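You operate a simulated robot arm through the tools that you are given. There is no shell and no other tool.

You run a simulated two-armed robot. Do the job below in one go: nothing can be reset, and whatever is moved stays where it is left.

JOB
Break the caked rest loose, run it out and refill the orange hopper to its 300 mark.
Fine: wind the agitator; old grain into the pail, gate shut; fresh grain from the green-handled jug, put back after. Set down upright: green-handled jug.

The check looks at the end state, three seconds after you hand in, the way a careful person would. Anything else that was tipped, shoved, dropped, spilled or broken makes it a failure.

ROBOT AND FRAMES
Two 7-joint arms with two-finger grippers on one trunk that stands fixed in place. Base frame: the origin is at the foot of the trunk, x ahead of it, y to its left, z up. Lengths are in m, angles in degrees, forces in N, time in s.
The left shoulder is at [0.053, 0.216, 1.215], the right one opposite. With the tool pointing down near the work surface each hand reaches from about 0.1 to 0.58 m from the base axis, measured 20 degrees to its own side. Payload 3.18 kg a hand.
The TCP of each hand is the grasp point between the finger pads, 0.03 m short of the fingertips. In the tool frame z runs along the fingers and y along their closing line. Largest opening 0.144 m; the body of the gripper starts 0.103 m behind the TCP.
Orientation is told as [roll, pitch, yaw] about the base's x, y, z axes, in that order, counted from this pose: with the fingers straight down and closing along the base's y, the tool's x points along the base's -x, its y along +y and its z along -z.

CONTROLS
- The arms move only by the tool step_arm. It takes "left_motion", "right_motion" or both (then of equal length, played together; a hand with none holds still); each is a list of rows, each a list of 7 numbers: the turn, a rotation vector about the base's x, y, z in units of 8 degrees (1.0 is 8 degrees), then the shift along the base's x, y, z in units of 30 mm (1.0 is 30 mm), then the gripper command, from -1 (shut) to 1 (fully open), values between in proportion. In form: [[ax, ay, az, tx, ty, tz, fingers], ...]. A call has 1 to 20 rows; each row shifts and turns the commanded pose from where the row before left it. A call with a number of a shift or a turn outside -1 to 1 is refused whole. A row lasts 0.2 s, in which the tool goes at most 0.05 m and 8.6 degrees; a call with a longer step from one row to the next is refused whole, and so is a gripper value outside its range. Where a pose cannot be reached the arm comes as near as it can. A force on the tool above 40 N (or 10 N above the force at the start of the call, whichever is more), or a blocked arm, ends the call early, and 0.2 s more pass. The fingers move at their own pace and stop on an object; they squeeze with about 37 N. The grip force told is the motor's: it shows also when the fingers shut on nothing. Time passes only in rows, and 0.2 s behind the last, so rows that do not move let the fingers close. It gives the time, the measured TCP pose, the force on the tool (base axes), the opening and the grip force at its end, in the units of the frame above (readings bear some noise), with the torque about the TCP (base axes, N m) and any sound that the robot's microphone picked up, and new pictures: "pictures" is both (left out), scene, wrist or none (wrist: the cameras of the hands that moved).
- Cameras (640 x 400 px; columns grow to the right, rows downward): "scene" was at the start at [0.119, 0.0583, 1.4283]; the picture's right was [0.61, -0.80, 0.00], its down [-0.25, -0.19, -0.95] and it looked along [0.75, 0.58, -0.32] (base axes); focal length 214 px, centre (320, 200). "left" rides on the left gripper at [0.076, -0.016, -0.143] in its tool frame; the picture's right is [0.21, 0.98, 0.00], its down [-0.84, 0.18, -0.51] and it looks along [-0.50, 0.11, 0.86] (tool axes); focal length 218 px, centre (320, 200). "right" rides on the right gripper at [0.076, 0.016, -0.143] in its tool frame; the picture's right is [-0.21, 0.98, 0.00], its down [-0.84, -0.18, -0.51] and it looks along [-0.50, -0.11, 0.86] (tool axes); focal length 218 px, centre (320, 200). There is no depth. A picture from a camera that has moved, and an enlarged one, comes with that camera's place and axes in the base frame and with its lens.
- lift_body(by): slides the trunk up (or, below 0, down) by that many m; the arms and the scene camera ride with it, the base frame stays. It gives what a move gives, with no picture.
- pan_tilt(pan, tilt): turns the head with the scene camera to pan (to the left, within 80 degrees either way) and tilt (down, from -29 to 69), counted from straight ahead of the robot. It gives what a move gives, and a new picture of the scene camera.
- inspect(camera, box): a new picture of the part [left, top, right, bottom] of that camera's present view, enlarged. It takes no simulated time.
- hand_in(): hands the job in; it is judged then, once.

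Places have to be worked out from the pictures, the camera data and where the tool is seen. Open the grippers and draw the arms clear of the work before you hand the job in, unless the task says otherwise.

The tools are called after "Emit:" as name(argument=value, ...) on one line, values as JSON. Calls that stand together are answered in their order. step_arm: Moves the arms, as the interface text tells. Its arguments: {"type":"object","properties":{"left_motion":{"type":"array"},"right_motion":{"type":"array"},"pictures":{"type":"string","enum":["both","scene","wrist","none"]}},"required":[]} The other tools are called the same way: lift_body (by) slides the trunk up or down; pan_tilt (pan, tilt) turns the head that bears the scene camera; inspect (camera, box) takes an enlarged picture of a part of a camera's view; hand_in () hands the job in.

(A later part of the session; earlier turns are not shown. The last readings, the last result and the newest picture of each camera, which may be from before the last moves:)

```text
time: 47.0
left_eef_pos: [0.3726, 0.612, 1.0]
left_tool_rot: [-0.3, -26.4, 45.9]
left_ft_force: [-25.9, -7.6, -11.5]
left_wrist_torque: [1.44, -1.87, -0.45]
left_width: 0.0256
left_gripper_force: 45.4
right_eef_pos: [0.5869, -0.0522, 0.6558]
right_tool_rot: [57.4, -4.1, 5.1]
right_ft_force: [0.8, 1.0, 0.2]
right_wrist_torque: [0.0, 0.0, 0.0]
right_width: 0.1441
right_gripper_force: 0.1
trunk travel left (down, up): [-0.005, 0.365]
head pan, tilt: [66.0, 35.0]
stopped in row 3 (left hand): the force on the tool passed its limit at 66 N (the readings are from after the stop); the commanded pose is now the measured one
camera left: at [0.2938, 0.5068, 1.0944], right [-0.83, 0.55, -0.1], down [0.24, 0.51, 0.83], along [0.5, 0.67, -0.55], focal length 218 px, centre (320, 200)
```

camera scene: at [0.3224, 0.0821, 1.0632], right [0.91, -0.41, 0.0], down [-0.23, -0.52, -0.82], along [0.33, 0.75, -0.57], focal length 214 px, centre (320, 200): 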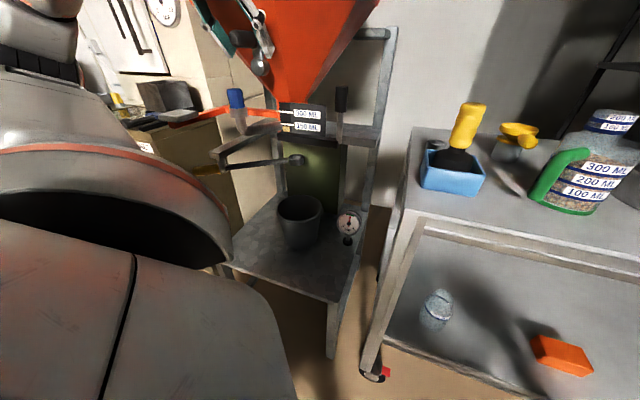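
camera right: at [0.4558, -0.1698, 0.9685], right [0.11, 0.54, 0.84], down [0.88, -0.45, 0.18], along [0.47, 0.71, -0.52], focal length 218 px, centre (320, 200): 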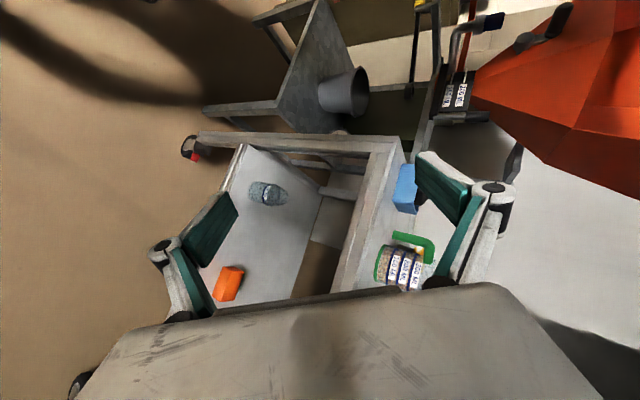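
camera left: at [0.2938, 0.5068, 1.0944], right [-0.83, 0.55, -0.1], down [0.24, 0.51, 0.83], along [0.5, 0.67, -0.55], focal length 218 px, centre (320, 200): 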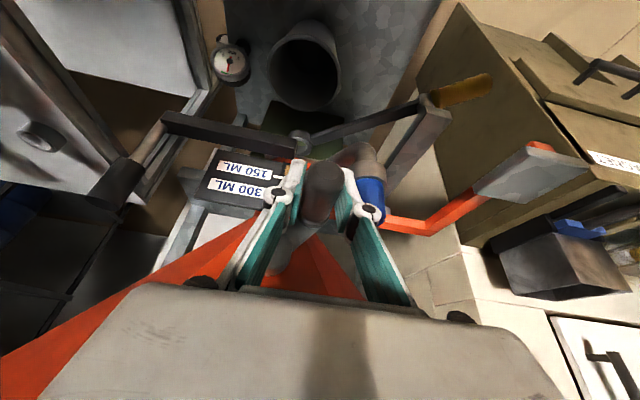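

It stopped at about 140° with a backward push of 24 N – I check closely whether a finger touches the hub, the pipe or the lip, before continuing.

Emit:
inspect(camera="left", box=[220, 120, 440, 270])

Emit:
inspect(camera="right", box=[420, 0, 640, 150])

Emit:
inspect(camera="scene", box=[180, 0, 400, 150])

```text
2.67 times, centred on (330, 195) of left
camera zoom: at [0.2938, 0.5068, 1.0944], right [-0.83, 0.55, -0.1], down [0.24, 0.51, 0.83], along [0.5, 0.67, -0.55], focal length 582 px, centre (293, 213)
```

zoom: 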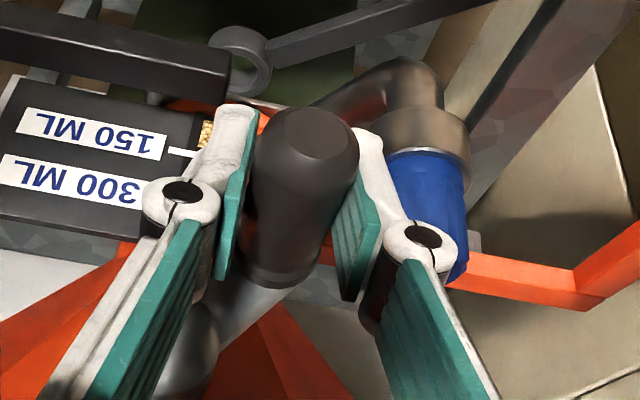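

```text
2.67 times, centred on (530, 75) of right
camera zoom: at [0.5139, -0.1695, 0.7419], right [0.1, 0.54, 0.84], down [0.87, -0.45, 0.18], along [0.47, 0.71, -0.52], focal length 582 px, centre (-240, 533)
```

zoom: 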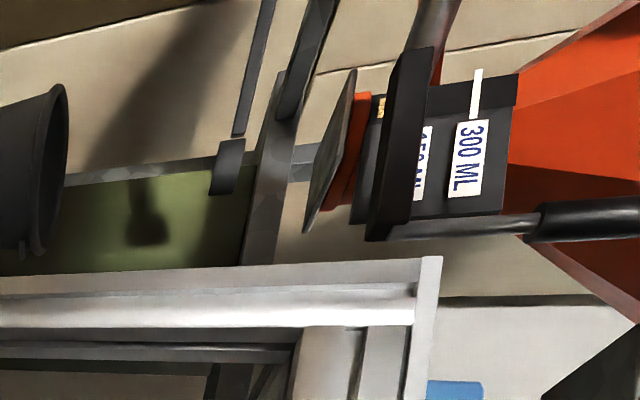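

```text
2.67 times, centred on (290, 75) of scene
camera zoom: at [0.3205, 0.0822, 1.0636], right [0.91, -0.41, 0.0], down [-0.23, -0.52, -0.82], along [0.33, 0.75, -0.57], focal length 572 px, centre (400, 533)
```

zoom: 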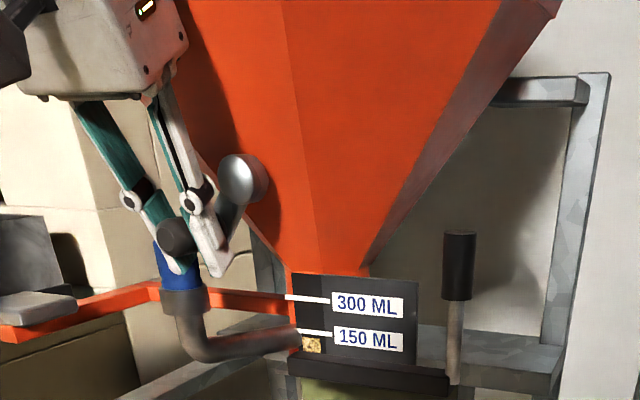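

Nothing seems to collide; the tilt torque grew with my tilt change in the grip (pads resist turning). I open the fingers briefly to release that strain and look.

Emit:
step_arm(left_motion=[[0, 0, 0, 0, 0, 0, -0.2], [0, 0, 0, 0, 0, 0, -0.2]], pictures="both")

```text
time: 47.5
left_eef_pos: [0.375, 0.6125, 0.9992]
left_tool_rot: [-0.3, -26.3, 45.8]
left_ft_force: [-16.9, -4.8, -10.6]
left_wrist_torque: [0.82, -2.51, -0.39]
left_width: 0.0576
left_gripper_force: 0.0
right_eef_pos: [0.5872, -0.0518, 0.6549]
right_tool_rot: [57.2, -4.1, 4.9]
right_ft_force: [0.3, -0.7, -0.3]
right_wrist_torque: [-0.01, 0.0, 0.0]
right_width: 0.1441
right_gripper_force: 0.0
trunk travel left (down, up): [-0.005, 0.365]
head pan, tilt: [66.0, 35.0]
stopped in row 2 (left hand): the force on the tool passed its limit at 41 N (the readings are from after the stop); the commanded pose is now the measured one
camera scene: at [0.321, 0.0823, 1.0637], right [0.91, -0.41, 0.0], down [-0.23, -0.52, -0.82], along [0.33, 0.75, -0.57], focal length 214 px, centre (320, 200)
camera left: at [0.294, 0.5065, 1.0945], right [-0.83, 0.55, -0.1], down [0.24, 0.51, 0.83], along [0.5, 0.66, -0.55], focal length 218 px, centre (320, 200)
```

scene: 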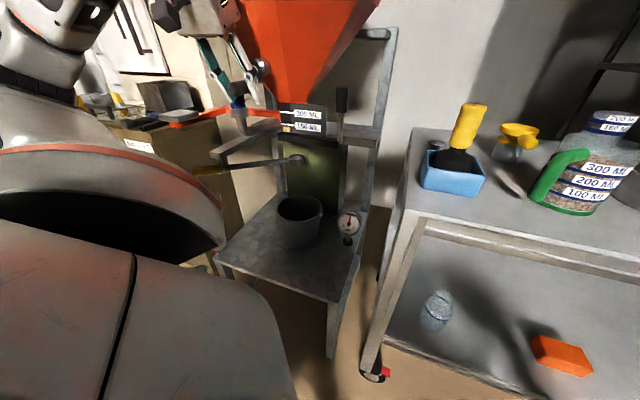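
left: 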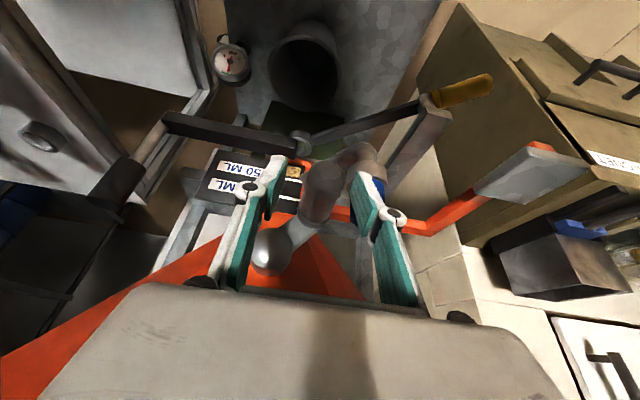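

Even open, the hand feels a push whose torque places the contact about 0.13 m behind the fingertips: the gripper's body touches the hopper lip since I reduced the tilt. I tilt back to about 36° about the grasp point to clear the lip.

Emit:
step_arm(left_motion=[[0.42, -0.42, 0, 0, 0, 0, -0.2], [0.42, -0.42, 0, 0, 0, 0, -0.2]], pictures="wrist")

```text
time: 48.1
left_eef_pos: [0.3757, 0.6126, 0.999]
left_tool_rot: [-0.3, -36.0, 45.8]
left_ft_force: [0.2, -0.5, -0.7]
left_wrist_torque: [0.03, -0.01, 0.02]
left_width: 0.0578
left_gripper_force: 0.1
right_eef_pos: [0.5879, -0.0522, 0.6556]
right_tool_rot: [57.3, -4.0, 5.0]
right_ft_force: [-0.6, -0.4, 0.1]
right_wrist_torque: [-0.01, 0.0, 0.0]
right_width: 0.1441
right_gripper_force: 0.1
trunk travel left (down, up): [-0.005, 0.365]
head pan, tilt: [66.0, 35.0]
camera left: at [0.2863, 0.4972, 1.0705], right [-0.82, 0.56, -0.13], down [0.14, 0.4, 0.9], along [0.56, 0.72, -0.41], focal length 218 px, centre (320, 200)
```

left: 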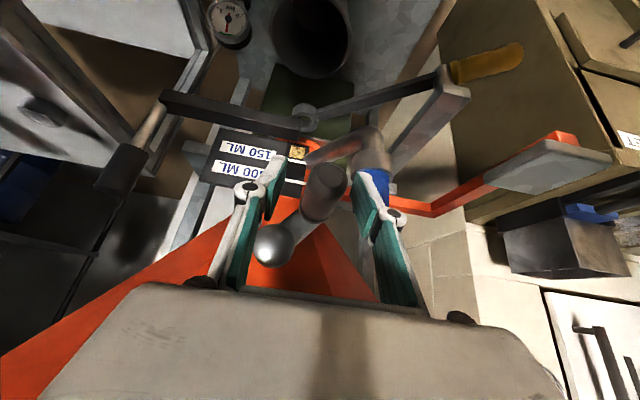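

Contact gone. I close on the grip again at this tilt.

Emit:
step_arm(left_motion=[[0, 0, 0, 0, 0, 0, -1], [0, 0, 0, 0, 0, 0, -1]], pictures="none")

```text
time: 48.7
left_eef_pos: [0.3761, 0.6134, 0.9978]
left_tool_rot: [-0.4, -35.8, 45.9]
left_ft_force: [-3.1, 0.5, -4.9]
left_wrist_torque: [0.21, -0.23, -0.5]
left_width: 0.0255
left_gripper_force: 45.0
right_eef_pos: [0.5888, -0.0517, 0.6551]
right_tool_rot: [57.3, -3.9, 5.0]
right_ft_force: [0.2, -0.5, 0.4]
right_wrist_torque: [-0.02, 0.05, 0.0]
right_width: 0.1442
right_gripper_force: 0.1
trunk travel left (down, up): [-0.005, 0.365]
head pan, tilt: [66.0, 35.0]
```

Regripped without strain; the grip is at about 145° of the circle. I continue through the bottom with a fixed tilt.

Emit:
step_arm(left_motion=[[0, 0, 0, 0.24, -0.24, -0.177, -1], [0, 0, 0, 0.264, -0.264, -0.083, -1], [0, 0, 0, 0.27, -0.27, 0.017, -1], [0, 0, 0, 0.258, -0.258, 0.115, -1]], pictures="wrist")

```text
time: 49.7
left_eef_pos: [0.4079, 0.5801, 0.9922]
left_tool_rot: [-0.1, -35.4, 45.5]
left_ft_force: [3.0, -13.8, -24.3]
left_wrist_torque: [0.18, -0.16, -0.47]
left_width: 0.0256
left_gripper_force: 44.5
right_eef_pos: [0.5894, -0.0517, 0.6531]
right_tool_rot: [57.4, -3.8, 5.0]
right_ft_force: [-0.1, -1.0, -0.3]
right_wrist_torque: [0.0, 0.01, -0.01]
right_width: 0.1439
right_gripper_force: 0.1
trunk travel left (down, up): [-0.005, 0.365]
head pan, tilt: [66.0, 35.0]
camera left: at [0.3185, 0.4658, 1.0662], right [-0.82, 0.56, -0.12], down [0.15, 0.41, 0.9], along [0.56, 0.72, -0.42], focal length 218 px, centre (320, 200)
```

left: 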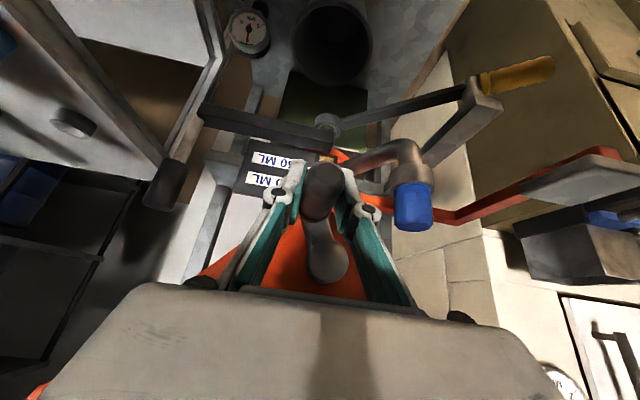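

The radial force at the bottom suggests the circle is a touch wider there; I adjust and continue upward on the right side.

Emit:
step_arm(left_motion=[[0, 0, 0, 0.186, -0.186, 0.0, -1], [0, 0, 0, 0.207, -0.207, 0.25, -1], [0, 0, 0, 0.149, -0.149, 0.333, -1], [0, 0, 0, 0.085, -0.085, 0.377, -1]], pictures="none")

```text
time: 50.4
left_eef_pos: [0.4194, 0.5692, 1.0055]
left_tool_rot: [-0.2, -34.9, 45.0]
left_ft_force: [4.8, -5.7, -10.6]
left_wrist_torque: [0.43, -0.49, -0.08]
left_width: 0.0253
left_gripper_force: 44.6
left hand out of reach, approached as far as the arm can: row 2, 3
right_eef_pos: [0.5882, -0.0512, 0.654]
right_tool_rot: [57.3, -3.9, 4.9]
right_ft_force: [-0.8, 0.8, -0.4]
right_wrist_torque: [0.01, 0.02, 0.04]
right_width: 0.1439
right_gripper_force: 0.0
trunk travel left (down, up): [-0.005, 0.365]
head pan, tilt: [66.0, 35.0]
stopped in row 3 (left hand): the force on the tool passed its limit at 45 N (the readings are from after the stop); the commanded pose is now the measured one
```

The arm is at its inner reach limit in this lower right quadrant, but upward gets easier. I continue up from the present place, with a slight forward shift for reach.

Emit:
step_arm(left_motion=[[0, 0, 0, 0.17, -0.09, 0.27, -1], [0, 0, 0, 0.12, -0.04, 0.367, -1], [0, 0, 0, 0.03, 0.005, 0.387, -1], [0, 0, 0, -0.059, 0.059, 0.373, -1]], pictures="wrist")

```text
time: 51.1
left_eef_pos: [0.4268, 0.5634, 1.0241]
left_tool_rot: [-0.2, -34.3, 44.6]
left_ft_force: [4.4, -14.5, -5.5]
left_wrist_torque: [0.33, -0.31, 0.06]
left_width: 0.0254
left_gripper_force: 45.1
right_eef_pos: [0.5887, -0.0524, 0.6554]
right_tool_rot: [57.4, -3.9, 5.0]
right_ft_force: [-0.3, 1.1, -0.1]
right_wrist_torque: [0.0, 0.02, 0.03]
right_width: 0.1439
right_gripper_force: 0.0
trunk travel left (down, up): [-0.005, 0.365]
head pan, tilt: [66.0, 35.0]
stopped in row 3 (left hand): the force on the tool passed its limit at 41 N (the readings are from after the stop); the commanded pose is now the measured one
camera left: at [0.3367, 0.4503, 1.1011], right [-0.81, 0.58, -0.12], down [0.17, 0.42, 0.89], along [0.56, 0.7, -0.43], focal length 218 px, centre (320, 200)
```

left: 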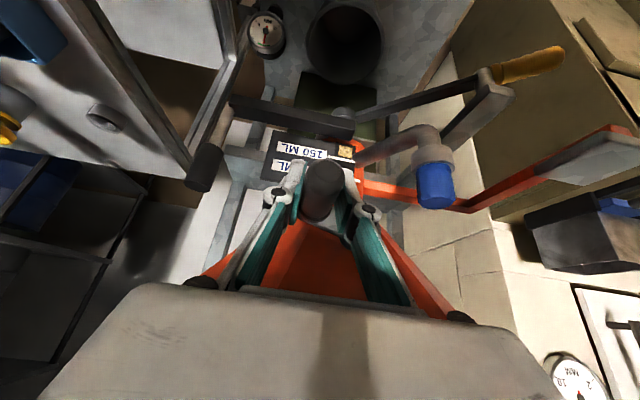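

The forces fit a circle centred a little lower/right (radius 45 mm). I continue up toward the top with that correction.

Emit:
step_arm(left_motion=[[0.088, -0.088, 0, 0.092, -0.092, 0.363, -1], [0.088, -0.088, 0, -0.059, 0.059, 0.387, -1], [0.088, -0.088, 0, -0.13, 0.13, 0.35, -1], [0, 0, 0, -0.191, 0.191, 0.293, -1], [0, 0, 0, -0.236, 0.236, 0.21, -1], [0, 0, 0, -0.266, 0.266, 0.12, -1]], pictures="wrist")

```text
time: 52.5
left_eef_pos: [0.4026, 0.5888, 1.0795]
left_tool_rot: [-0.3, -37.9, 44.9]
left_ft_force: [-2.1, -4.1, 15.9]
left_wrist_torque: [0.29, -0.25, 0.16]
left_width: 0.0256
left_gripper_force: 44.9
right_eef_pos: [0.587, -0.0521, 0.6559]
right_tool_rot: [57.4, -4.1, 5.0]
right_ft_force: [-0.1, 0.6, -0.4]
right_wrist_torque: [0.02, -0.02, -0.03]
right_width: 0.144
right_gripper_force: 0.0
trunk travel left (down, up): [-0.005, 0.365]
head pan, tilt: [66.0, 35.0]
camera left: at [0.3087, 0.4726, 1.1475], right [-0.81, 0.58, -0.13], down [0.12, 0.38, 0.92], along [0.58, 0.72, -0.38], focal length 218 px, centre (320, 200)
```

left: 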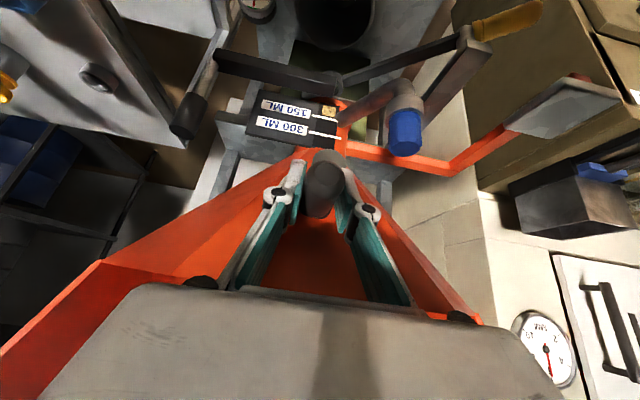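

About one full turn is done and the circle now fits centre l=0.1405, z=1.035, R=47 mm. I check the window for any change in the grain.

Emit:
inspect(camera="left", box=[240, 80, 360, 160])

Emit:
inspect(camera="scene", box=[220, 40, 380, 160])

```text
5.00 times, centred on (300, 120) of left
camera zoom: at [0.3087, 0.4726, 1.1475], right [-0.81, 0.58, -0.13], down [0.12, 0.38, 0.92], along [0.58, 0.72, -0.38], focal length 1091 px, centre (420, 600)
```

zoom: 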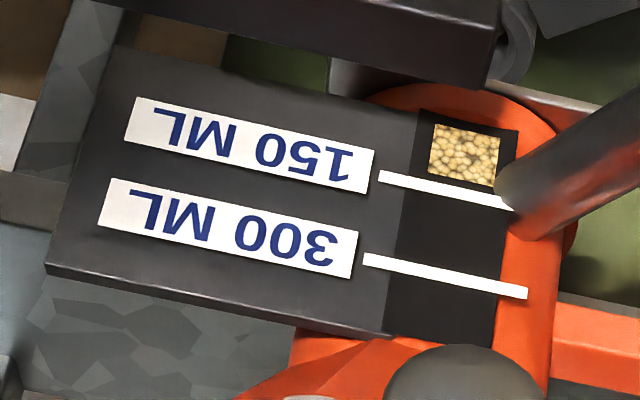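

```text
3.33 times, centred on (300, 100) of scene
camera zoom: at [0.3214, 0.0809, 1.064], right [0.91, -0.41, 0.0], down [-0.23, -0.52, -0.82], along [0.33, 0.75, -0.57], focal length 715 px, centre (387, 533)
```

zoom: 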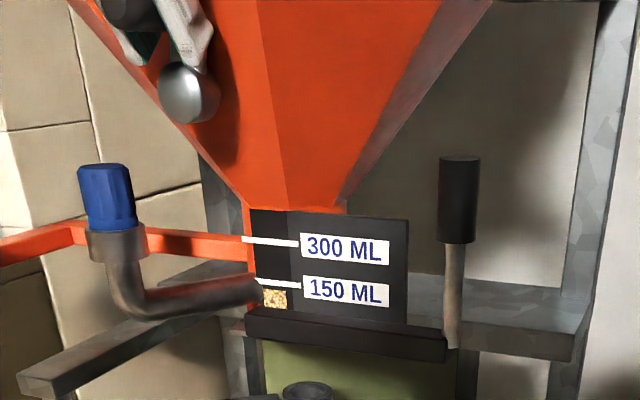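

The window is unchanged so far. I release for a moment, set the tilt to 35°, and regrip to continue with smooth full turns.

Emit:
step_arm(left_motion=[[0, 0, 0, 0, 0, 0, -0.3], [-0.25, 0.25, 0, 0, 0, 0, -0.3], [0, 0, 0, 0.05, 0.05, 0.05, -0.3], [0, 0, 0, 0, 0, 0, -1], [0, 0, 0, 0, 0, 0, -1]], pictures="wrist")

```text
time: 53.7
left_eef_pos: [0.4042, 0.5905, 1.0789]
left_tool_rot: [-0.2, -34.5, 44.9]
left_ft_force: [-1.6, -3.0, -0.8]
left_wrist_torque: [-0.1, 0.14, 0.34]
left_width: 0.0251
left_gripper_force: 45.4
right_eef_pos: [0.5874, -0.0511, 0.6546]
right_tool_rot: [57.4, -3.9, 5.0]
right_ft_force: [0.4, 0.4, 0.1]
right_wrist_torque: [0.03, 0.02, 0.0]
right_width: 0.1441
right_gripper_force: 0.0
trunk travel left (down, up): [-0.005, 0.365]
head pan, tilt: [66.0, 35.0]
camera left: at [0.314, 0.4771, 1.1541], right [-0.81, 0.57, -0.12], down [0.16, 0.42, 0.89], along [0.56, 0.71, -0.43], focal length 218 px, centre (320, 200)
```

left: 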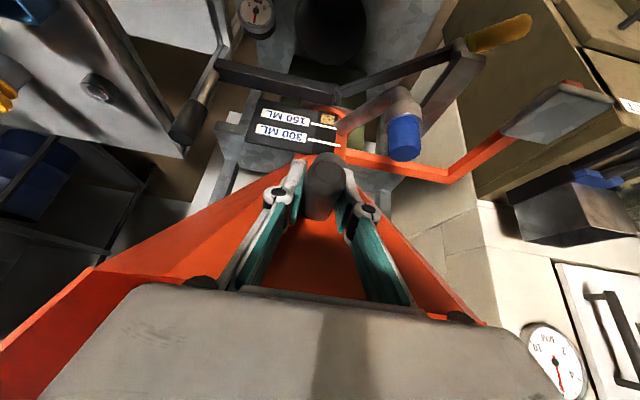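

Regripped with no strain at about −11° on the circle. I wind the next half turn.

Emit:
step_arm(left_motion=[[0, 0, 0, -0.346, 0.346, 0.015, -1], [0, 0, 0, -0.333, 0.333, -0.137, -1], [0, 0, 0, -0.287, 0.287, -0.275, -1], [0, 0, 0, -0.2125, 0.2125, -0.387, -1], [0, 0, 0, -0.117, 0.117, -0.461, -1], [0, 0, 0, -0.011, 0.011, -0.49, -1], [0, 0, 0, 0.097, -0.097, -0.471, -1], [0, 0, 0, 0.195, -0.195, -0.405, -1], [0, 0, 0, 0.274, -0.274, -0.3, -1], [0, 0, 0, 0.326, -0.326, -0.166, -1]], pictures="none")

```text
time: 55.9
left_eef_pos: [0.3922, 0.6017, 0.988]
left_tool_rot: [-0.3, -34.9, 45.0]
left_ft_force: [7.2, -0.3, 18.5]
left_wrist_torque: [-0.02, 0.02, 0.29]
left_width: 0.0253
left_gripper_force: 44.3
right_eef_pos: [0.5882, -0.0525, 0.6546]
right_tool_rot: [57.4, -4.0, 5.0]
right_ft_force: [0.5, -1.3, 0.6]
right_wrist_torque: [0.01, -0.01, 0.0]
right_width: 0.1439
right_gripper_force: 0.0
trunk travel left (down, up): [-0.005, 0.365]
head pan, tilt: [66.0, 35.0]
```

Half a turn done; the bottom needs 2 mm less radius (R≈45 mm). I complete the turn with that correction.

Emit:
step_arm(left_motion=[[0, 0, 0, 0.334, -0.334, 0.045, -1], [0, 0, 0, 0.321, -0.321, 0.132, -1], [0, 0, 0, 0.276, -0.276, 0.266, -1], [0, 0, 0, 0.205, -0.205, 0.373, -1], [0, 0, 0, 0.113, -0.113, 0.444, -1], [0, 0, 0, 0.0105, -0.0105, 0.472, -1], [0, 0, 0, -0.093, 0.093, 0.454, -1], [0, 0, 0, -0.188, 0.188, 0.39, -1], [0, 0, 0, -0.264, 0.264, 0.29, -1], [0, 0, 0, -0.314, 0.314, 0.16, -1]], pictures="wrist")

```text
time: 57.2
left_eef_pos: [0.4299, 0.5638, 1.0253]
left_tool_rot: [-0.2, -34.1, 44.9]
left_ft_force: [-6.3, -2.0, -14.3]
left_wrist_torque: [1.75, -2.59, 0.5]
left_width: 0.0255
left_gripper_force: 45.1
right_eef_pos: [0.5874, -0.0508, 0.6548]
right_tool_rot: [57.3, -3.9, 5.0]
right_ft_force: [-0.5, -0.8, 0.2]
right_wrist_torque: [0.0, 0.0, 0.0]
right_width: 0.1439
right_gripper_force: 0.0
trunk travel left (down, up): [-0.005, 0.365]
head pan, tilt: [66.0, 35.0]
stopped in row 6 (left hand): the force on the tool passed its limit at 60 N (the readings are from after the stop); the commanded pose is now the measured one
camera left: at [0.3399, 0.4514, 1.102], right [-0.81, 0.57, -0.12], down [0.17, 0.42, 0.89], along [0.56, 0.7, -0.44], focal length 218 px, centre (320, 200)
```

left: 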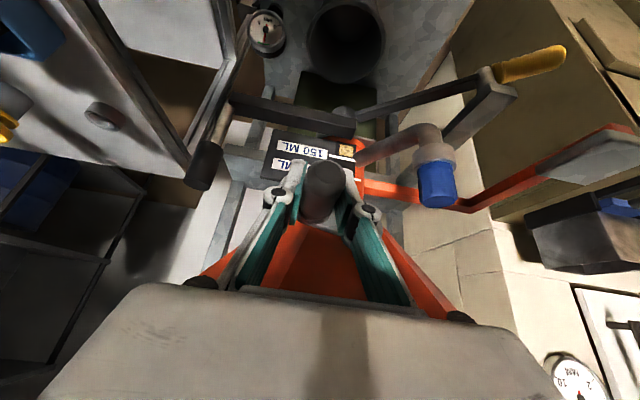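

The lip was touched again at this height with a 34° tilt. I release, tilt to about 39°, and regrip here.

Emit:
step_arm(left_motion=[[0.2, -0.2, 0, -0.05, -0.05, 0, -0.4], [0.25, -0.25, 0, 0.05, 0.05, 0, -0.4], [0, 0, 0, 0, 0, 0, -1], [0, 0, 0, 0, 0, 0, -1]], pictures="none")

```text
time: 58.2
left_eef_pos: [0.4307, 0.5675, 1.0262]
left_tool_rot: [0.1, -38.9, 44.2]
left_ft_force: [16.5, -15.8, -7.8]
left_wrist_torque: [-0.31, 0.24, 0.12]
left_width: 0.0256
left_gripper_force: 44.9
left hand out of reach, approached as far as the arm can: row 1
right_eef_pos: [0.5889, -0.0524, 0.6538]
right_tool_rot: [57.4, -3.8, 4.9]
right_ft_force: [-0.4, 0.1, 0.3]
right_wrist_torque: [0.0, 0.0, 0.03]
right_width: 0.1444
right_gripper_force: 0.1
trunk travel left (down, up): [-0.005, 0.365]
head pan, tilt: [66.0, 35.0]
```

I continue upward from here to the top.

Emit:
step_arm(left_motion=[[0, 0, 0, 0.08, -0.08, 0.51, -1], [0, 0, 0, -0.111, 0.111, 0.457, -1], [0, 0, 0, -0.207, 0.207, 0.39, -1], [0, 0, 0, -0.281, 0.281, 0.277, -1], [0, 0, 0, -0.327, 0.327, 0.14, -1]], pictures="wrist")

```text
time: 59.4
left_eef_pos: [0.4034, 0.5934, 1.0826]
left_tool_rot: [-0.2, -39.5, 45.0]
left_ft_force: [2.1, 3.0, 7.0]
left_wrist_torque: [0.64, -0.62, 0.26]
left_width: 0.0253
left_gripper_force: 44.7
right_eef_pos: [0.5874, -0.0517, 0.6557]
right_tool_rot: [57.3, -4.0, 5.0]
right_ft_force: [0.0, -0.3, 0.5]
right_wrist_torque: [0.01, -0.02, 0.01]
right_width: 0.1439
right_gripper_force: 0.1
trunk travel left (down, up): [-0.005, 0.365]
head pan, tilt: [66.0, 35.0]
camera left: at [0.309, 0.4767, 1.1453], right [-0.8, 0.58, -0.13], down [0.1, 0.36, 0.93], along [0.59, 0.73, -0.35], focal length 218 px, centre (320, 200)
```

left: 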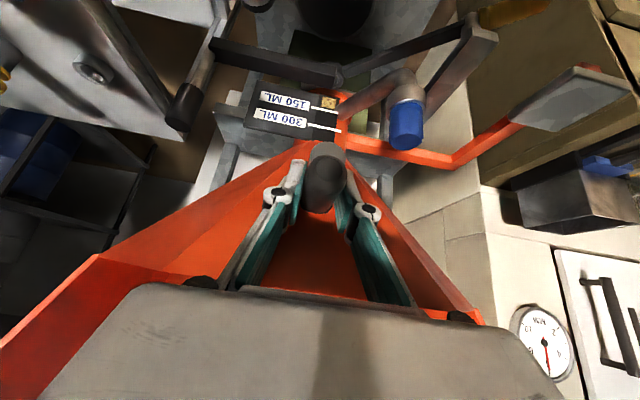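

Two turns done. I wind a third turn the same way, first half.

Emit:
step_arm(left_motion=[[-0.026, 0.026, 0, -0.335, 0.335, -0.01, -1], [-0.026, 0.026, 0, -0.317, 0.317, -0.156, -1], [-0.026, 0.026, 0, -0.267, 0.267, -0.287, -1], [-0.026, 0.026, 0, -0.191, 0.191, -0.39, -1], [-0.026, 0.026, 0, -0.097, 0.097, -0.454, -1], [-0.026, 0.026, 0, 0.007, -0.007, -0.474, -1], [-0.026, 0.026, 0, 0.11, -0.11, -0.448, -1], [-0.026, 0.026, 0, 0.203, -0.203, -0.378, -1], [-0.026, 0.026, 0, 0.2755, -0.2755, -0.27, -1], [-0.026, 0.026, 0, 0.321, -0.321, -0.137, -1]], pictures="none")

```text
time: 61.6
left_eef_pos: [0.3944, 0.6019, 0.993]
left_tool_rot: [-0.1, -36.7, 44.8]
left_ft_force: [15.0, 11.1, 20.3]
left_wrist_torque: [0.58, -0.57, 0.35]
left_width: 0.0255
left_gripper_force: 45.0
right_eef_pos: [0.5891, -0.0522, 0.6532]
right_tool_rot: [57.4, -3.9, 5.0]
right_ft_force: [-0.6, -0.2, -0.2]
right_wrist_torque: [-0.01, 0.0, -0.01]
right_width: 0.144
right_gripper_force: 0.1
trunk travel left (down, up): [-0.005, 0.365]
head pan, tilt: [66.0, 35.0]
```

Now the second half of the third turn, raising the tilt slightly on the way up.

Emit:
step_arm(left_motion=[[0.03, -0.03, 0, 0.363, -0.363, 0.14, -1], [0.044, -0.044, 0, 0.311, -0.311, 0.15, -1], [0.044, -0.044, 0, 0.262, -0.262, 0.28, -1], [0.044, -0.044, 0, 0.189, -0.189, 0.38, -1], [0.044, -0.044, 0, 0.097, -0.097, 0.443, -1], [0.044, -0.044, 0, -0.007, 0.007, 0.463, -1], [0, 0, 0, -0.106, 0.106, 0.44, -1], [0, 0, 0, -0.198, 0.198, 0.37, -1], [0, 0, 0, -0.269, 0.269, 0.267, -1], [0, 0, 0, -0.313, 0.313, 0.137, -1]], pictures="wrist")

```text
time: 63.8
left_eef_pos: [0.4056, 0.5922, 1.0819]
left_tool_rot: [-0.1, -38.9, 44.8]
left_ft_force: [-15.7, -8.5, -20.9]
left_wrist_torque: [0.31, -0.28, 0.4]
left_width: 0.0256
left_gripper_force: 44.8
right_eef_pos: [0.5881, -0.0519, 0.6552]
right_tool_rot: [57.3, -4.0, 4.9]
right_ft_force: [-0.4, 0.1, 0.8]
right_wrist_torque: [-0.01, -0.02, 0.02]
right_width: 0.144
right_gripper_force: 0.1
trunk travel left (down, up): [-0.005, 0.365]
head pan, tilt: [66.0, 35.0]
camera left: at [0.3102, 0.4757, 1.1466], right [-0.8, 0.58, -0.13], down [0.11, 0.37, 0.92], along [0.59, 0.73, -0.36], focal length 218 px, centre (320, 200)
```

left: 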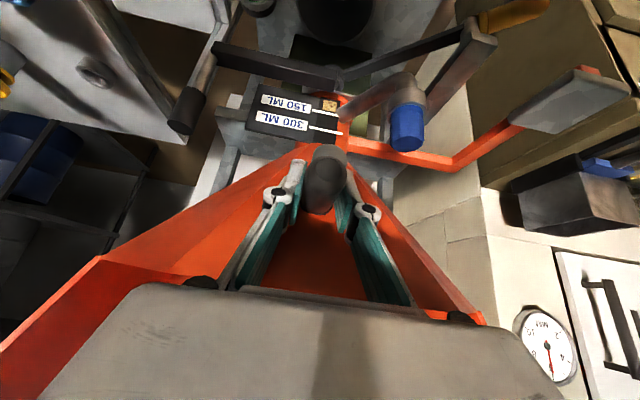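

Three turns done. I check the window again for signs that the cake has come loose.

Emit:
inspect(camera="left", box=[260, 80, 350, 140])

Emit:
inspect(camera="right", box=[520, 0, 640, 90])

```text
6.67 times, centred on (305, 110) of left
camera zoom: at [0.3102, 0.4757, 1.1466], right [-0.8, 0.58, -0.13], down [0.11, 0.37, 0.92], along [0.59, 0.73, -0.36], focal length 1455 px, centre (420, 800)
```

zoom: 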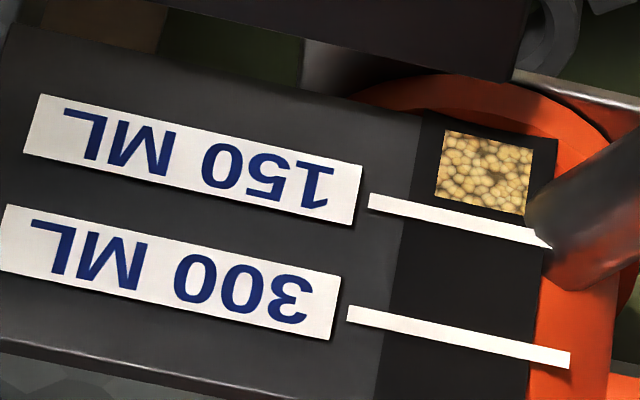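

```text
4.44 times, centred on (580, 45) of right
camera zoom: at [0.5149, -0.1694, 0.7416], right [0.11, 0.54, 0.84], down [0.87, -0.45, 0.18], along [0.47, 0.71, -0.52], focal length 970 px, centre (-836, 889)
```

zoom: 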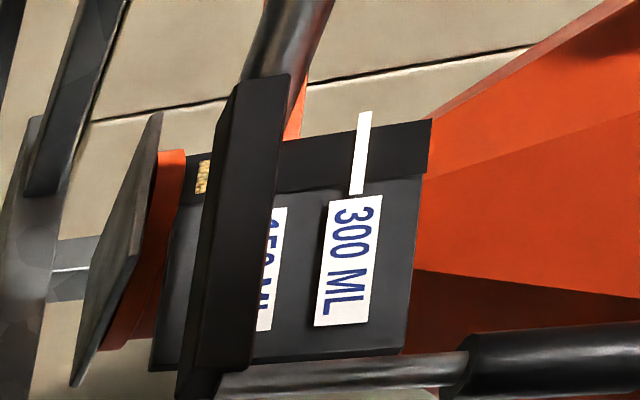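

The old grain in the window still shows, as expected with the gate shut. I release the crank, back off along the fingers and rise to look into the hopper for lumps.

Emit:
step_arm(left_motion=[[0, 0, 0, 0, 0, 0, 0.1], [0, 0, 0, 0, 0, 0, 0.1], [0, 0, 0, -0.45, -0.45, 0.77, 0.1], [0, 0, 0, -0.45, -0.45, 0.77, 0.1], [0, 0, 0, -0.45, -0.45, 0.77, 0.1], [0, 0, 0, 0, 0, 1, 0.1], [0, 0, 0, 0, 0, 1, 0.1], [0, 0, 0, 0, 0, 1, 0.1], [0, 0, 0, 0, 0, 1, 0.1], [0, 0, 0, 0, 0, 1, 0.1], [0, 0, 0, 0, 0, 1, 0.1]], pictures="wrist")

Emit:
inspect(camera="left", box=[220, 60, 420, 220])

```text
time: 66.2
left_eef_pos: [0.3745, 0.5608, 1.3087]
left_tool_rot: [-0.2, -39.2, 44.7]
left_ft_force: [0.3, -0.3, -0.2]
left_wrist_torque: [0.0, -0.01, -0.01]
left_width: 0.0793
left_gripper_force: 0.1
left hand out of reach, approached as far as the arm can: row 11
right_eef_pos: [0.589, -0.0513, 0.6546]
right_tool_rot: [57.4, -3.8, 5.0]
right_ft_force: [0.0, 0.6, 0.2]
right_wrist_torque: [0.02, -0.01, -0.03]
right_width: 0.1439
right_gripper_force: 0.1
trunk travel left (down, up): [-0.005, 0.365]
head pan, tilt: [66.0, 35.0]
camera left: at [0.2801, 0.4445, 1.3719], right [-0.8, 0.58, -0.13], down [0.11, 0.36, 0.93], along [0.59, 0.73, -0.35], focal length 218 px, centre (320, 200)
```

left: 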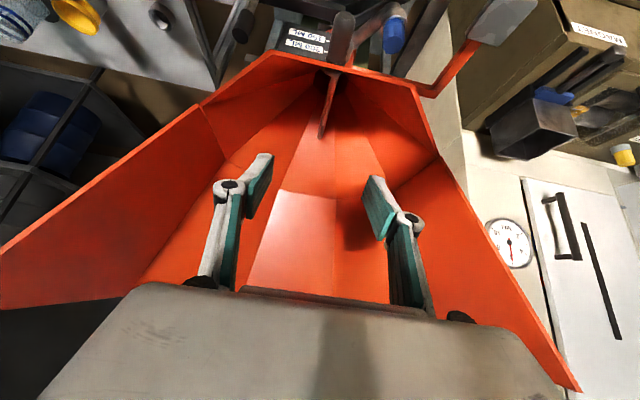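

```text
2.50 times, centred on (320, 140) of left
camera zoom: at [0.2801, 0.4445, 1.3719], right [-0.8, 0.58, -0.13], down [0.11, 0.36, 0.93], along [0.59, 0.73, -0.35], focal length 546 px, centre (320, 350)
```

zoom: 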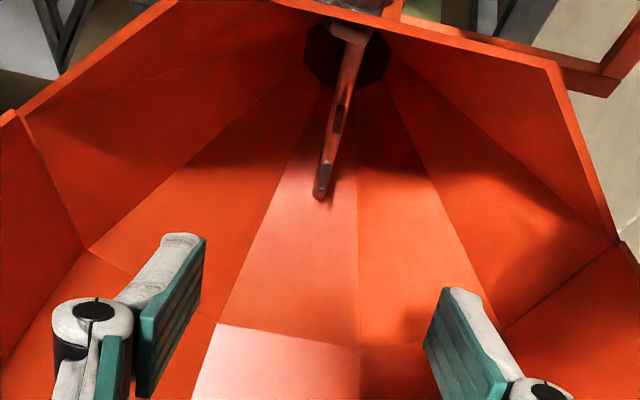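

No lumps show from this angle. I tilt the hand more downward to look straight into the throat.

Emit:
step_arm(left_motion=[[-0.7, 0.7, 0, 0, 0, 0, 0.1], [-0.7, 0.7, 0, 0, 0, 0, 0.1], [-0.7, 0.7, 0, 0, 0, 0, 0.1], [-0.7, 0.7, 0, 0, 0, 0, 0.1]], pictures="wrist")

Emit:
inspect(camera="left", box=[240, 80, 400, 200])

```text
time: 67.2
left_eef_pos: [0.4158, 0.5873, 1.1717]
left_tool_rot: [-0.4, -7.3, 44.8]
left_ft_force: [0.0, 0.5, 0.4]
left_wrist_torque: [-0.02, 0.02, 0.03]
left_width: 0.0792
left_gripper_force: 0.2
left hand out of reach, approached as far as the arm can: row 1, 2, 3, 4
right_eef_pos: [0.5877, -0.0525, 0.6551]
right_tool_rot: [57.2, -3.8, 5.0]
right_ft_force: [-0.9, 0.0, 0.0]
right_wrist_torque: [0.02, 0.01, -0.02]
right_width: 0.1438
right_gripper_force: 0.1
trunk travel left (down, up): [-0.005, 0.365]
head pan, tilt: [66.0, 35.0]
camera left: at [0.361, 0.5101, 1.3041], right [-0.84, 0.55, -0.03], down [0.42, 0.67, 0.61], along [0.36, 0.5, -0.79], focal length 218 px, centre (320, 200)
```

left: 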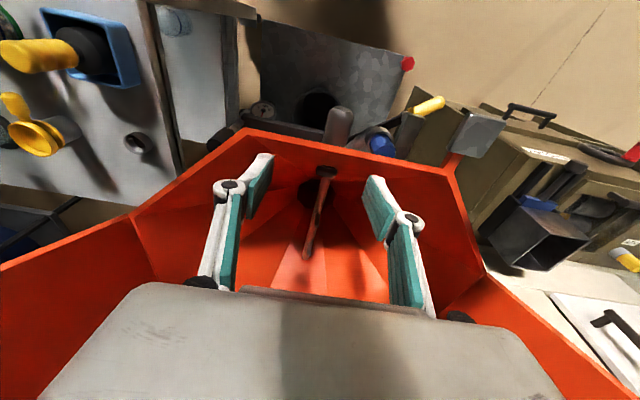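

```text
3.33 times, centred on (320, 140) of left
camera zoom: at [0.361, 0.5101, 1.3041], right [-0.84, 0.55, -0.03], down [0.42, 0.67, 0.61], along [0.36, 0.5, -0.79], focal length 728 px, centre (320, 400)
```

zoom: 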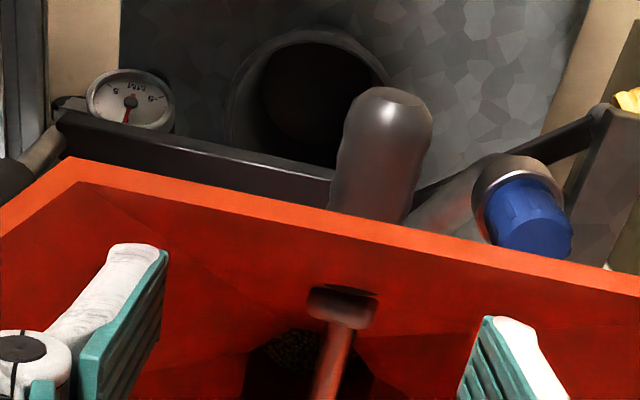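

The hand was drawn down toward the lip (no contact). I look at the throat opening between the fingers.

Emit:
inspect(camera="left", box=[260, 150, 380, 230])

```text
5.00 times, centred on (320, 190) of left
camera zoom: at [0.361, 0.5101, 1.3041], right [-0.84, 0.55, -0.03], down [0.42, 0.67, 0.61], along [0.36, 0.5, -0.79], focal length 1091 px, centre (320, 250)
```

zoom: 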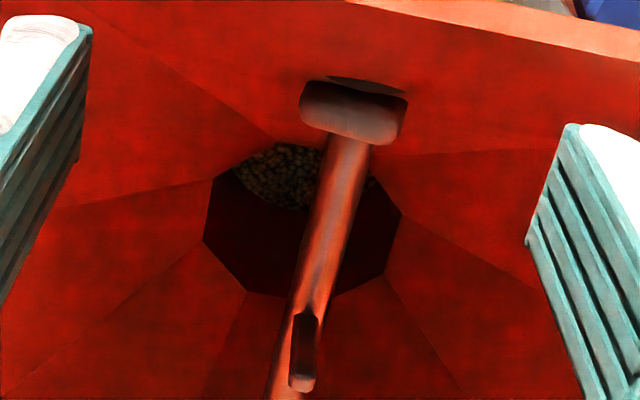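

The lumps that were lying over the throat are gone: only a loose, level bed remains in the throat, so the cake is broken. Next is the gate; I lift the left hand clear of the hopper and study the gate plate more closely from the low right camera.

Emit:
step_arm(left_motion=[[0, 0, 0, 0, 0, 1, 0.1], [0, 0, 0, 0, 0, 1, 0.1], [0, 0, 0, -0.5, -0.7, 0.5, 0.1], [0, 0, 0, -0.5, -1, 0.3, 0.1], [0, 0, -0.8, 0, -1, 0, 0.1], [0, 0, -0.8, 0, -1, 0, 0.1], [0, 0, -0.8, 0, -1, 0, 0.1]], pictures="none")

Emit:
inspect(camera="right", box=[510, 10, 570, 60])

Emit:
inspect(camera="scene", box=[250, 80, 370, 180])

```text
time: 68.2
left_eef_pos: [0.4139, 0.5713, 1.1726]
left_tool_rot: [0.5, -8.8, 44.8]
left_ft_force: [5.2, 7.7, 6.6]
left_wrist_torque: [0.0, -0.35, 0.35]
left_width: 0.0793
left_gripper_force: 0.0
left hand out of reach, approached as far as the arm can: row 1, 2, 3, 4
right_eef_pos: [0.5889, -0.0514, 0.6548]
right_tool_rot: [57.3, -3.9, 4.9]
right_ft_force: [0.4, 0.2, 0.1]
right_wrist_torque: [0.03, 0.02, -0.03]
right_width: 0.1441
right_gripper_force: 0.0
trunk travel left (down, up): [-0.005, 0.365]
head pan, tilt: [66.0, 35.0]
stopped in row 4 (left hand): the force on the tool passed its limit at 85 N (the readings are from after the stop); the commanded pose is now the measured one
```

```text
8.00 times, centred on (540, 35) of right
camera zoom: at [0.5154, -0.1693, 0.7414], right [0.11, 0.54, 0.84], down [0.87, -0.45, 0.18], along [0.47, 0.71, -0.52], focal length 1746 px, centre (-1440, 1520)
```

zoom: 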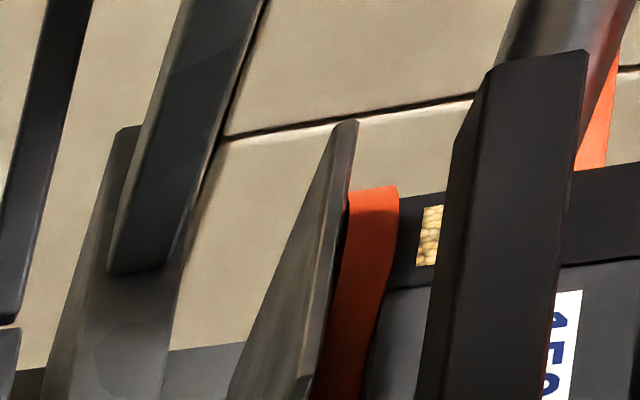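

```text
4.00 times, centred on (310, 130) of scene
camera zoom: at [0.3228, 0.0826, 1.0632], right [0.91, -0.41, 0.0], down [-0.23, -0.52, -0.82], along [0.33, 0.75, -0.57], focal length 858 px, centre (360, 480)
```

zoom: 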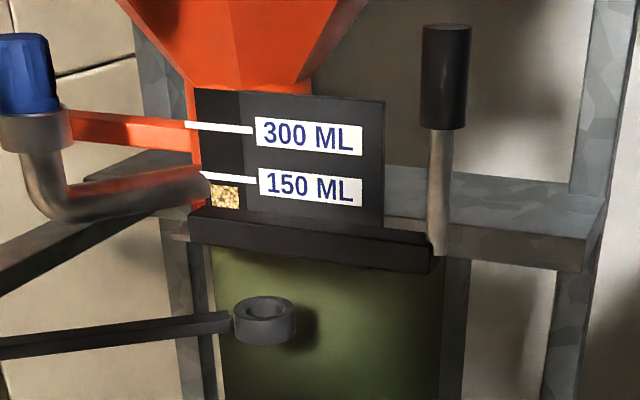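

The hand was at its upper reach limit with the tool vertical and brushed the lip from inside. I tilt it back forward about the grasp point (which draws the wrist nearer) and then raise it.

Emit:
step_arm(left_motion=[[0.6, -0.6, 0, 0.05, 0.05, 0.1, 0.1], [0.6, -0.6, 0, 0, 0, 0.3, 0.1], [0.6, -0.6, 0, 0, 0, 0.6, 0.1], [0.6, -0.6, 0, 0, 0, 0.8, 0.1], [0, 0, 0, 0, 0, 1, 0.1], [0, 0, 0, 0, 0, 1, 0.1]], pictures="wrist")

```text
time: 69.5
left_eef_pos: [0.4161, 0.5706, 1.2866]
left_tool_rot: [0.5, -36.0, 44.6]
left_ft_force: [-0.6, -0.1, -0.1]
left_wrist_torque: [0.05, 0.01, -0.02]
left_width: 0.0793
left_gripper_force: 0.0
right_eef_pos: [0.5878, -0.0512, 0.6535]
right_tool_rot: [57.3, -3.9, 5.0]
right_ft_force: [-0.7, 0.9, 0.3]
right_wrist_torque: [0.01, 0.0, 0.04]
right_width: 0.1441
right_gripper_force: 0.1
trunk travel left (down, up): [-0.005, 0.365]
head pan, tilt: [66.0, 35.0]
camera left: at [0.3265, 0.4555, 1.3587], right [-0.81, 0.57, -0.11], down [0.15, 0.39, 0.91], along [0.57, 0.72, -0.41], focal length 218 px, centre (320, 200)
```

left: 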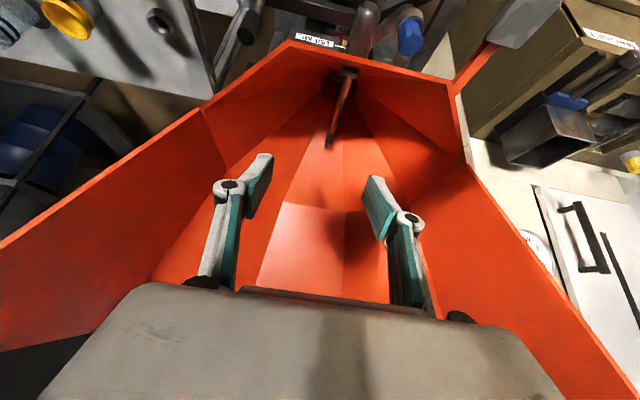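

Clear now. I retreat the hand from the hopper toward myself, then I will raise the trunk, since the gate's black grip (at [0.575, 0.534], z 0.94–1.0, under the lip) is best reached with a high trunk and a nearly level tool.

Emit:
step_arm(left_motion=[[0, 0, 0, -0.8, -1, 0, 0.1], [0, 0, 0, -0.8, -1, 0, 0.1], [0, 0, -0.5, -0.7, -1, 0, 0.1], [0, 0, -0.5, -0.5, -1, -0.3, 0.1], [0, 0, -0.5, 0, -1, -0.5, 0.1]], pictures="none")

Emit:
lift_body(by=0.18)

```text
time: 70.8
left_eef_pos: [0.3422, 0.4324, 1.2404]
left_tool_rot: [0.6, -36.0, 32.7]
left_ft_force: [-1.4, 0.5, 0.2]
left_wrist_torque: [-0.01, 0.0, -0.03]
left_width: 0.0791
left_gripper_force: 0.0
left hand out of reach, approached as far as the arm can: row 2, 3
right_eef_pos: [0.5878, -0.051, 0.6546]
right_tool_rot: [57.4, -3.8, 4.9]
right_ft_force: [0.1, -0.2, -0.2]
right_wrist_torque: [0.04, 0.01, -0.01]
right_width: 0.144
right_gripper_force: 0.0
trunk travel left (down, up): [-0.005, 0.365]
head pan, tilt: [66.0, 35.0]
```

```text
time: 72.8
left_eef_pos: [0.3442, 0.4307, 1.4192]
left_tool_rot: [0.5, -35.7, 32.7]
left_ft_force: [-0.4, 0.2, 0.5]
left_wrist_torque: [-0.02, 0.01, 0.0]
left_width: 0.0792
left_gripper_force: 0.0
right_eef_pos: [0.5889, -0.0518, 0.8327]
right_tool_rot: [57.3, -3.8, 5.0]
right_ft_force: [0.3, -0.5, -0.3]
right_wrist_torque: [0.05, 0.02, 0.0]
right_width: 0.1439
right_gripper_force: 0.1
trunk travel left (down, up): [-0.185, 0.185]
head pan, tilt: [66.0, 35.0]
```

Trunk halfway up. I raise it the rest of the way, then bring the hand down in front with the tool steeper.

Emit:
lift_body(by=0.18)

Emit:
step_arm(left_motion=[[-0.3, 0.5, 0, 0.3, -0.5, -1, 0.1], [-0.3, 0.5, 0, 0.3, -0.5, -1, 0.1], [-0.3, 0.5, 0, 0.3, -0.3, -1, 0.1], [-0.3, 0.5, 0, 0.3, -0.2, -1, 0.1], [-0.3, 0.5, 0, 0.3, 0, -1, 0.1], [0, 0, 0, 0.3, 0, -1, 0.1], [0, 0, 0, 0.3, 0, -1, 0.1], [0, 0, 0, 0.3, 0, -1, 0.1], [0, 0, 0, 0.3, 0, -1, 0.1], [0, 0, 0, 0.3, 0, -1, 0.1]], pictures="both")

```text
time: 74.8
left_eef_pos: [0.3428, 0.431, 1.5995]
left_tool_rot: [0.4, -35.9, 32.6]
left_ft_force: [0.6, 0.4, 0.0]
left_wrist_torque: [0.02, 0.02, -0.01]
left_width: 0.0792
left_gripper_force: 0.0
right_eef_pos: [0.5911, -0.0517, 1.0659]
right_tool_rot: [56.8, -9.2, 5.1]
right_ft_force: [0.3, -0.7, -0.3]
right_wrist_torque: [-0.02, -0.01, -0.02]
right_width: 0.1436
right_gripper_force: 0.0
trunk travel left (down, up): [-0.365, 0.005]
head pan, tilt: [66.0, 35.0]
```

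```text
time: 77.0
left_eef_pos: [0.4626, 0.4659, 1.3664]
left_tool_rot: [1.3, -12.3, 32.1]
left_ft_force: [0.5, -0.7, -0.5]
left_wrist_torque: [-0.04, 0.04, 0.03]
left_width: 0.0792
left_gripper_force: 0.0
left hand out of reach, approached as far as the arm can: row 2, 3, 4, 5, 6, 7, 8, 9, 10
right_eef_pos: [0.5928, -0.0501, 1.0656]
right_tool_rot: [56.8, -9.0, 5.0]
right_ft_force: [0.1, 0.0, 0.3]
right_wrist_torque: [-0.03, 0.03, 0.0]
right_width: 0.144
right_gripper_force: 0.0
trunk travel left (down, up): [-0.365, 0.005]
head pan, tilt: [66.0, 35.0]
camera scene: at [0.077, 0.0832, 1.4716], right [0.91, -0.41, 0.0], down [-0.23, -0.52, -0.82], along [0.33, 0.75, -0.57], focal length 214 px, centre (320, 200)
camera left: at [0.3841, 0.3932, 1.4897], right [-0.7, 0.72, -0.02], down [0.51, 0.52, 0.68], along [0.5, 0.46, -0.73], focal length 218 px, centre (320, 200)
```

scene: 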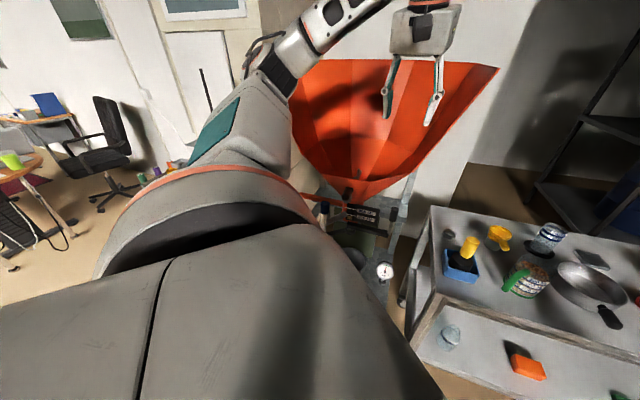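
left: 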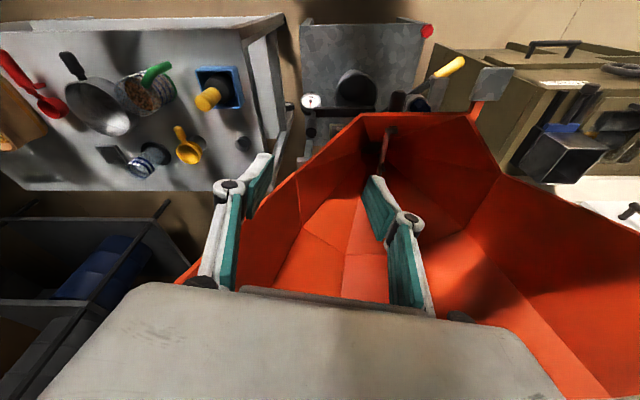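

The arm prefers a high elbow here. I go on moving right and down in front of the hopper's right corner toward the gate grip.

Emit:
step_arm(left_motion=[[0, 0, 0, 0.3, -0.4, -1, 0.1], [0, 0, 0, 0.3, -0.4, -1, 0.1], [0, 0, 0, 0.3, -0.4, -1, 0.1], [0, 0, 0, 0.2, -0.3, -1, 0.1], [0, 0, 0, 0.2, -0.2, -1, 0.1], [0, 0, 0, 0.2, 0, -1, 0.1], [0, 0, 0, 0.2, 0, -1, 0.1]], pictures="both")

```text
time: 78.5
left_eef_pos: [0.5021, 0.4858, 1.2991]
left_tool_rot: [1.4, -12.4, 32.3]
left_ft_force: [1.2, 0.2, 0.9]
left_wrist_torque: [0.02, 0.02, -0.01]
left_width: 0.0794
left_gripper_force: 0.1
left hand out of reach, approached as far as the arm can: row 1, 2, 3, 4, 5, 6, 7
right_eef_pos: [0.5912, -0.0501, 1.0653]
right_tool_rot: [56.9, -9.2, 4.9]
right_ft_force: [-0.3, 0.2, -0.2]
right_wrist_torque: [-0.01, 0.02, -0.03]
right_width: 0.144
right_gripper_force: 0.1
trunk travel left (down, up): [-0.365, 0.005]
head pan, tilt: [66.0, 35.0]
camera scene: at [0.0764, 0.0822, 1.4717], right [0.91, -0.41, 0.0], down [-0.23, -0.52, -0.82], along [0.33, 0.75, -0.57], focal length 214 px, centre (320, 200)
camera left: at [0.4245, 0.4129, 1.4226], right [-0.7, 0.72, -0.02], down [0.51, 0.52, 0.68], along [0.5, 0.46, -0.73], focal length 218 px, centre (320, 200)
```

scene: 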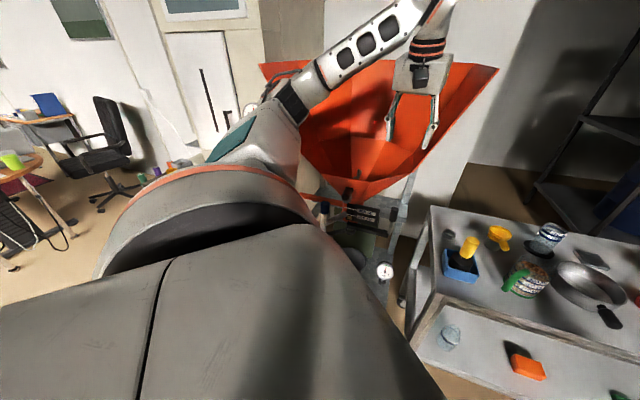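
left: 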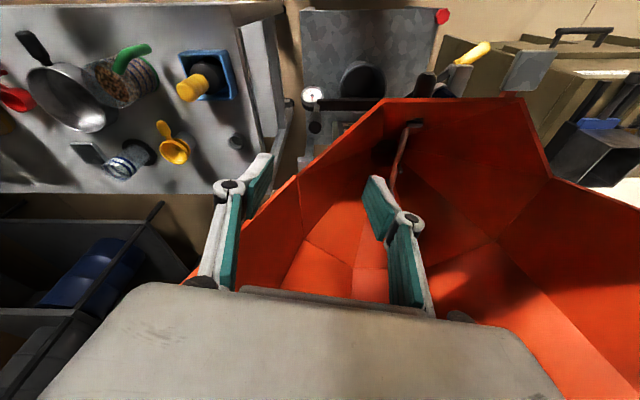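

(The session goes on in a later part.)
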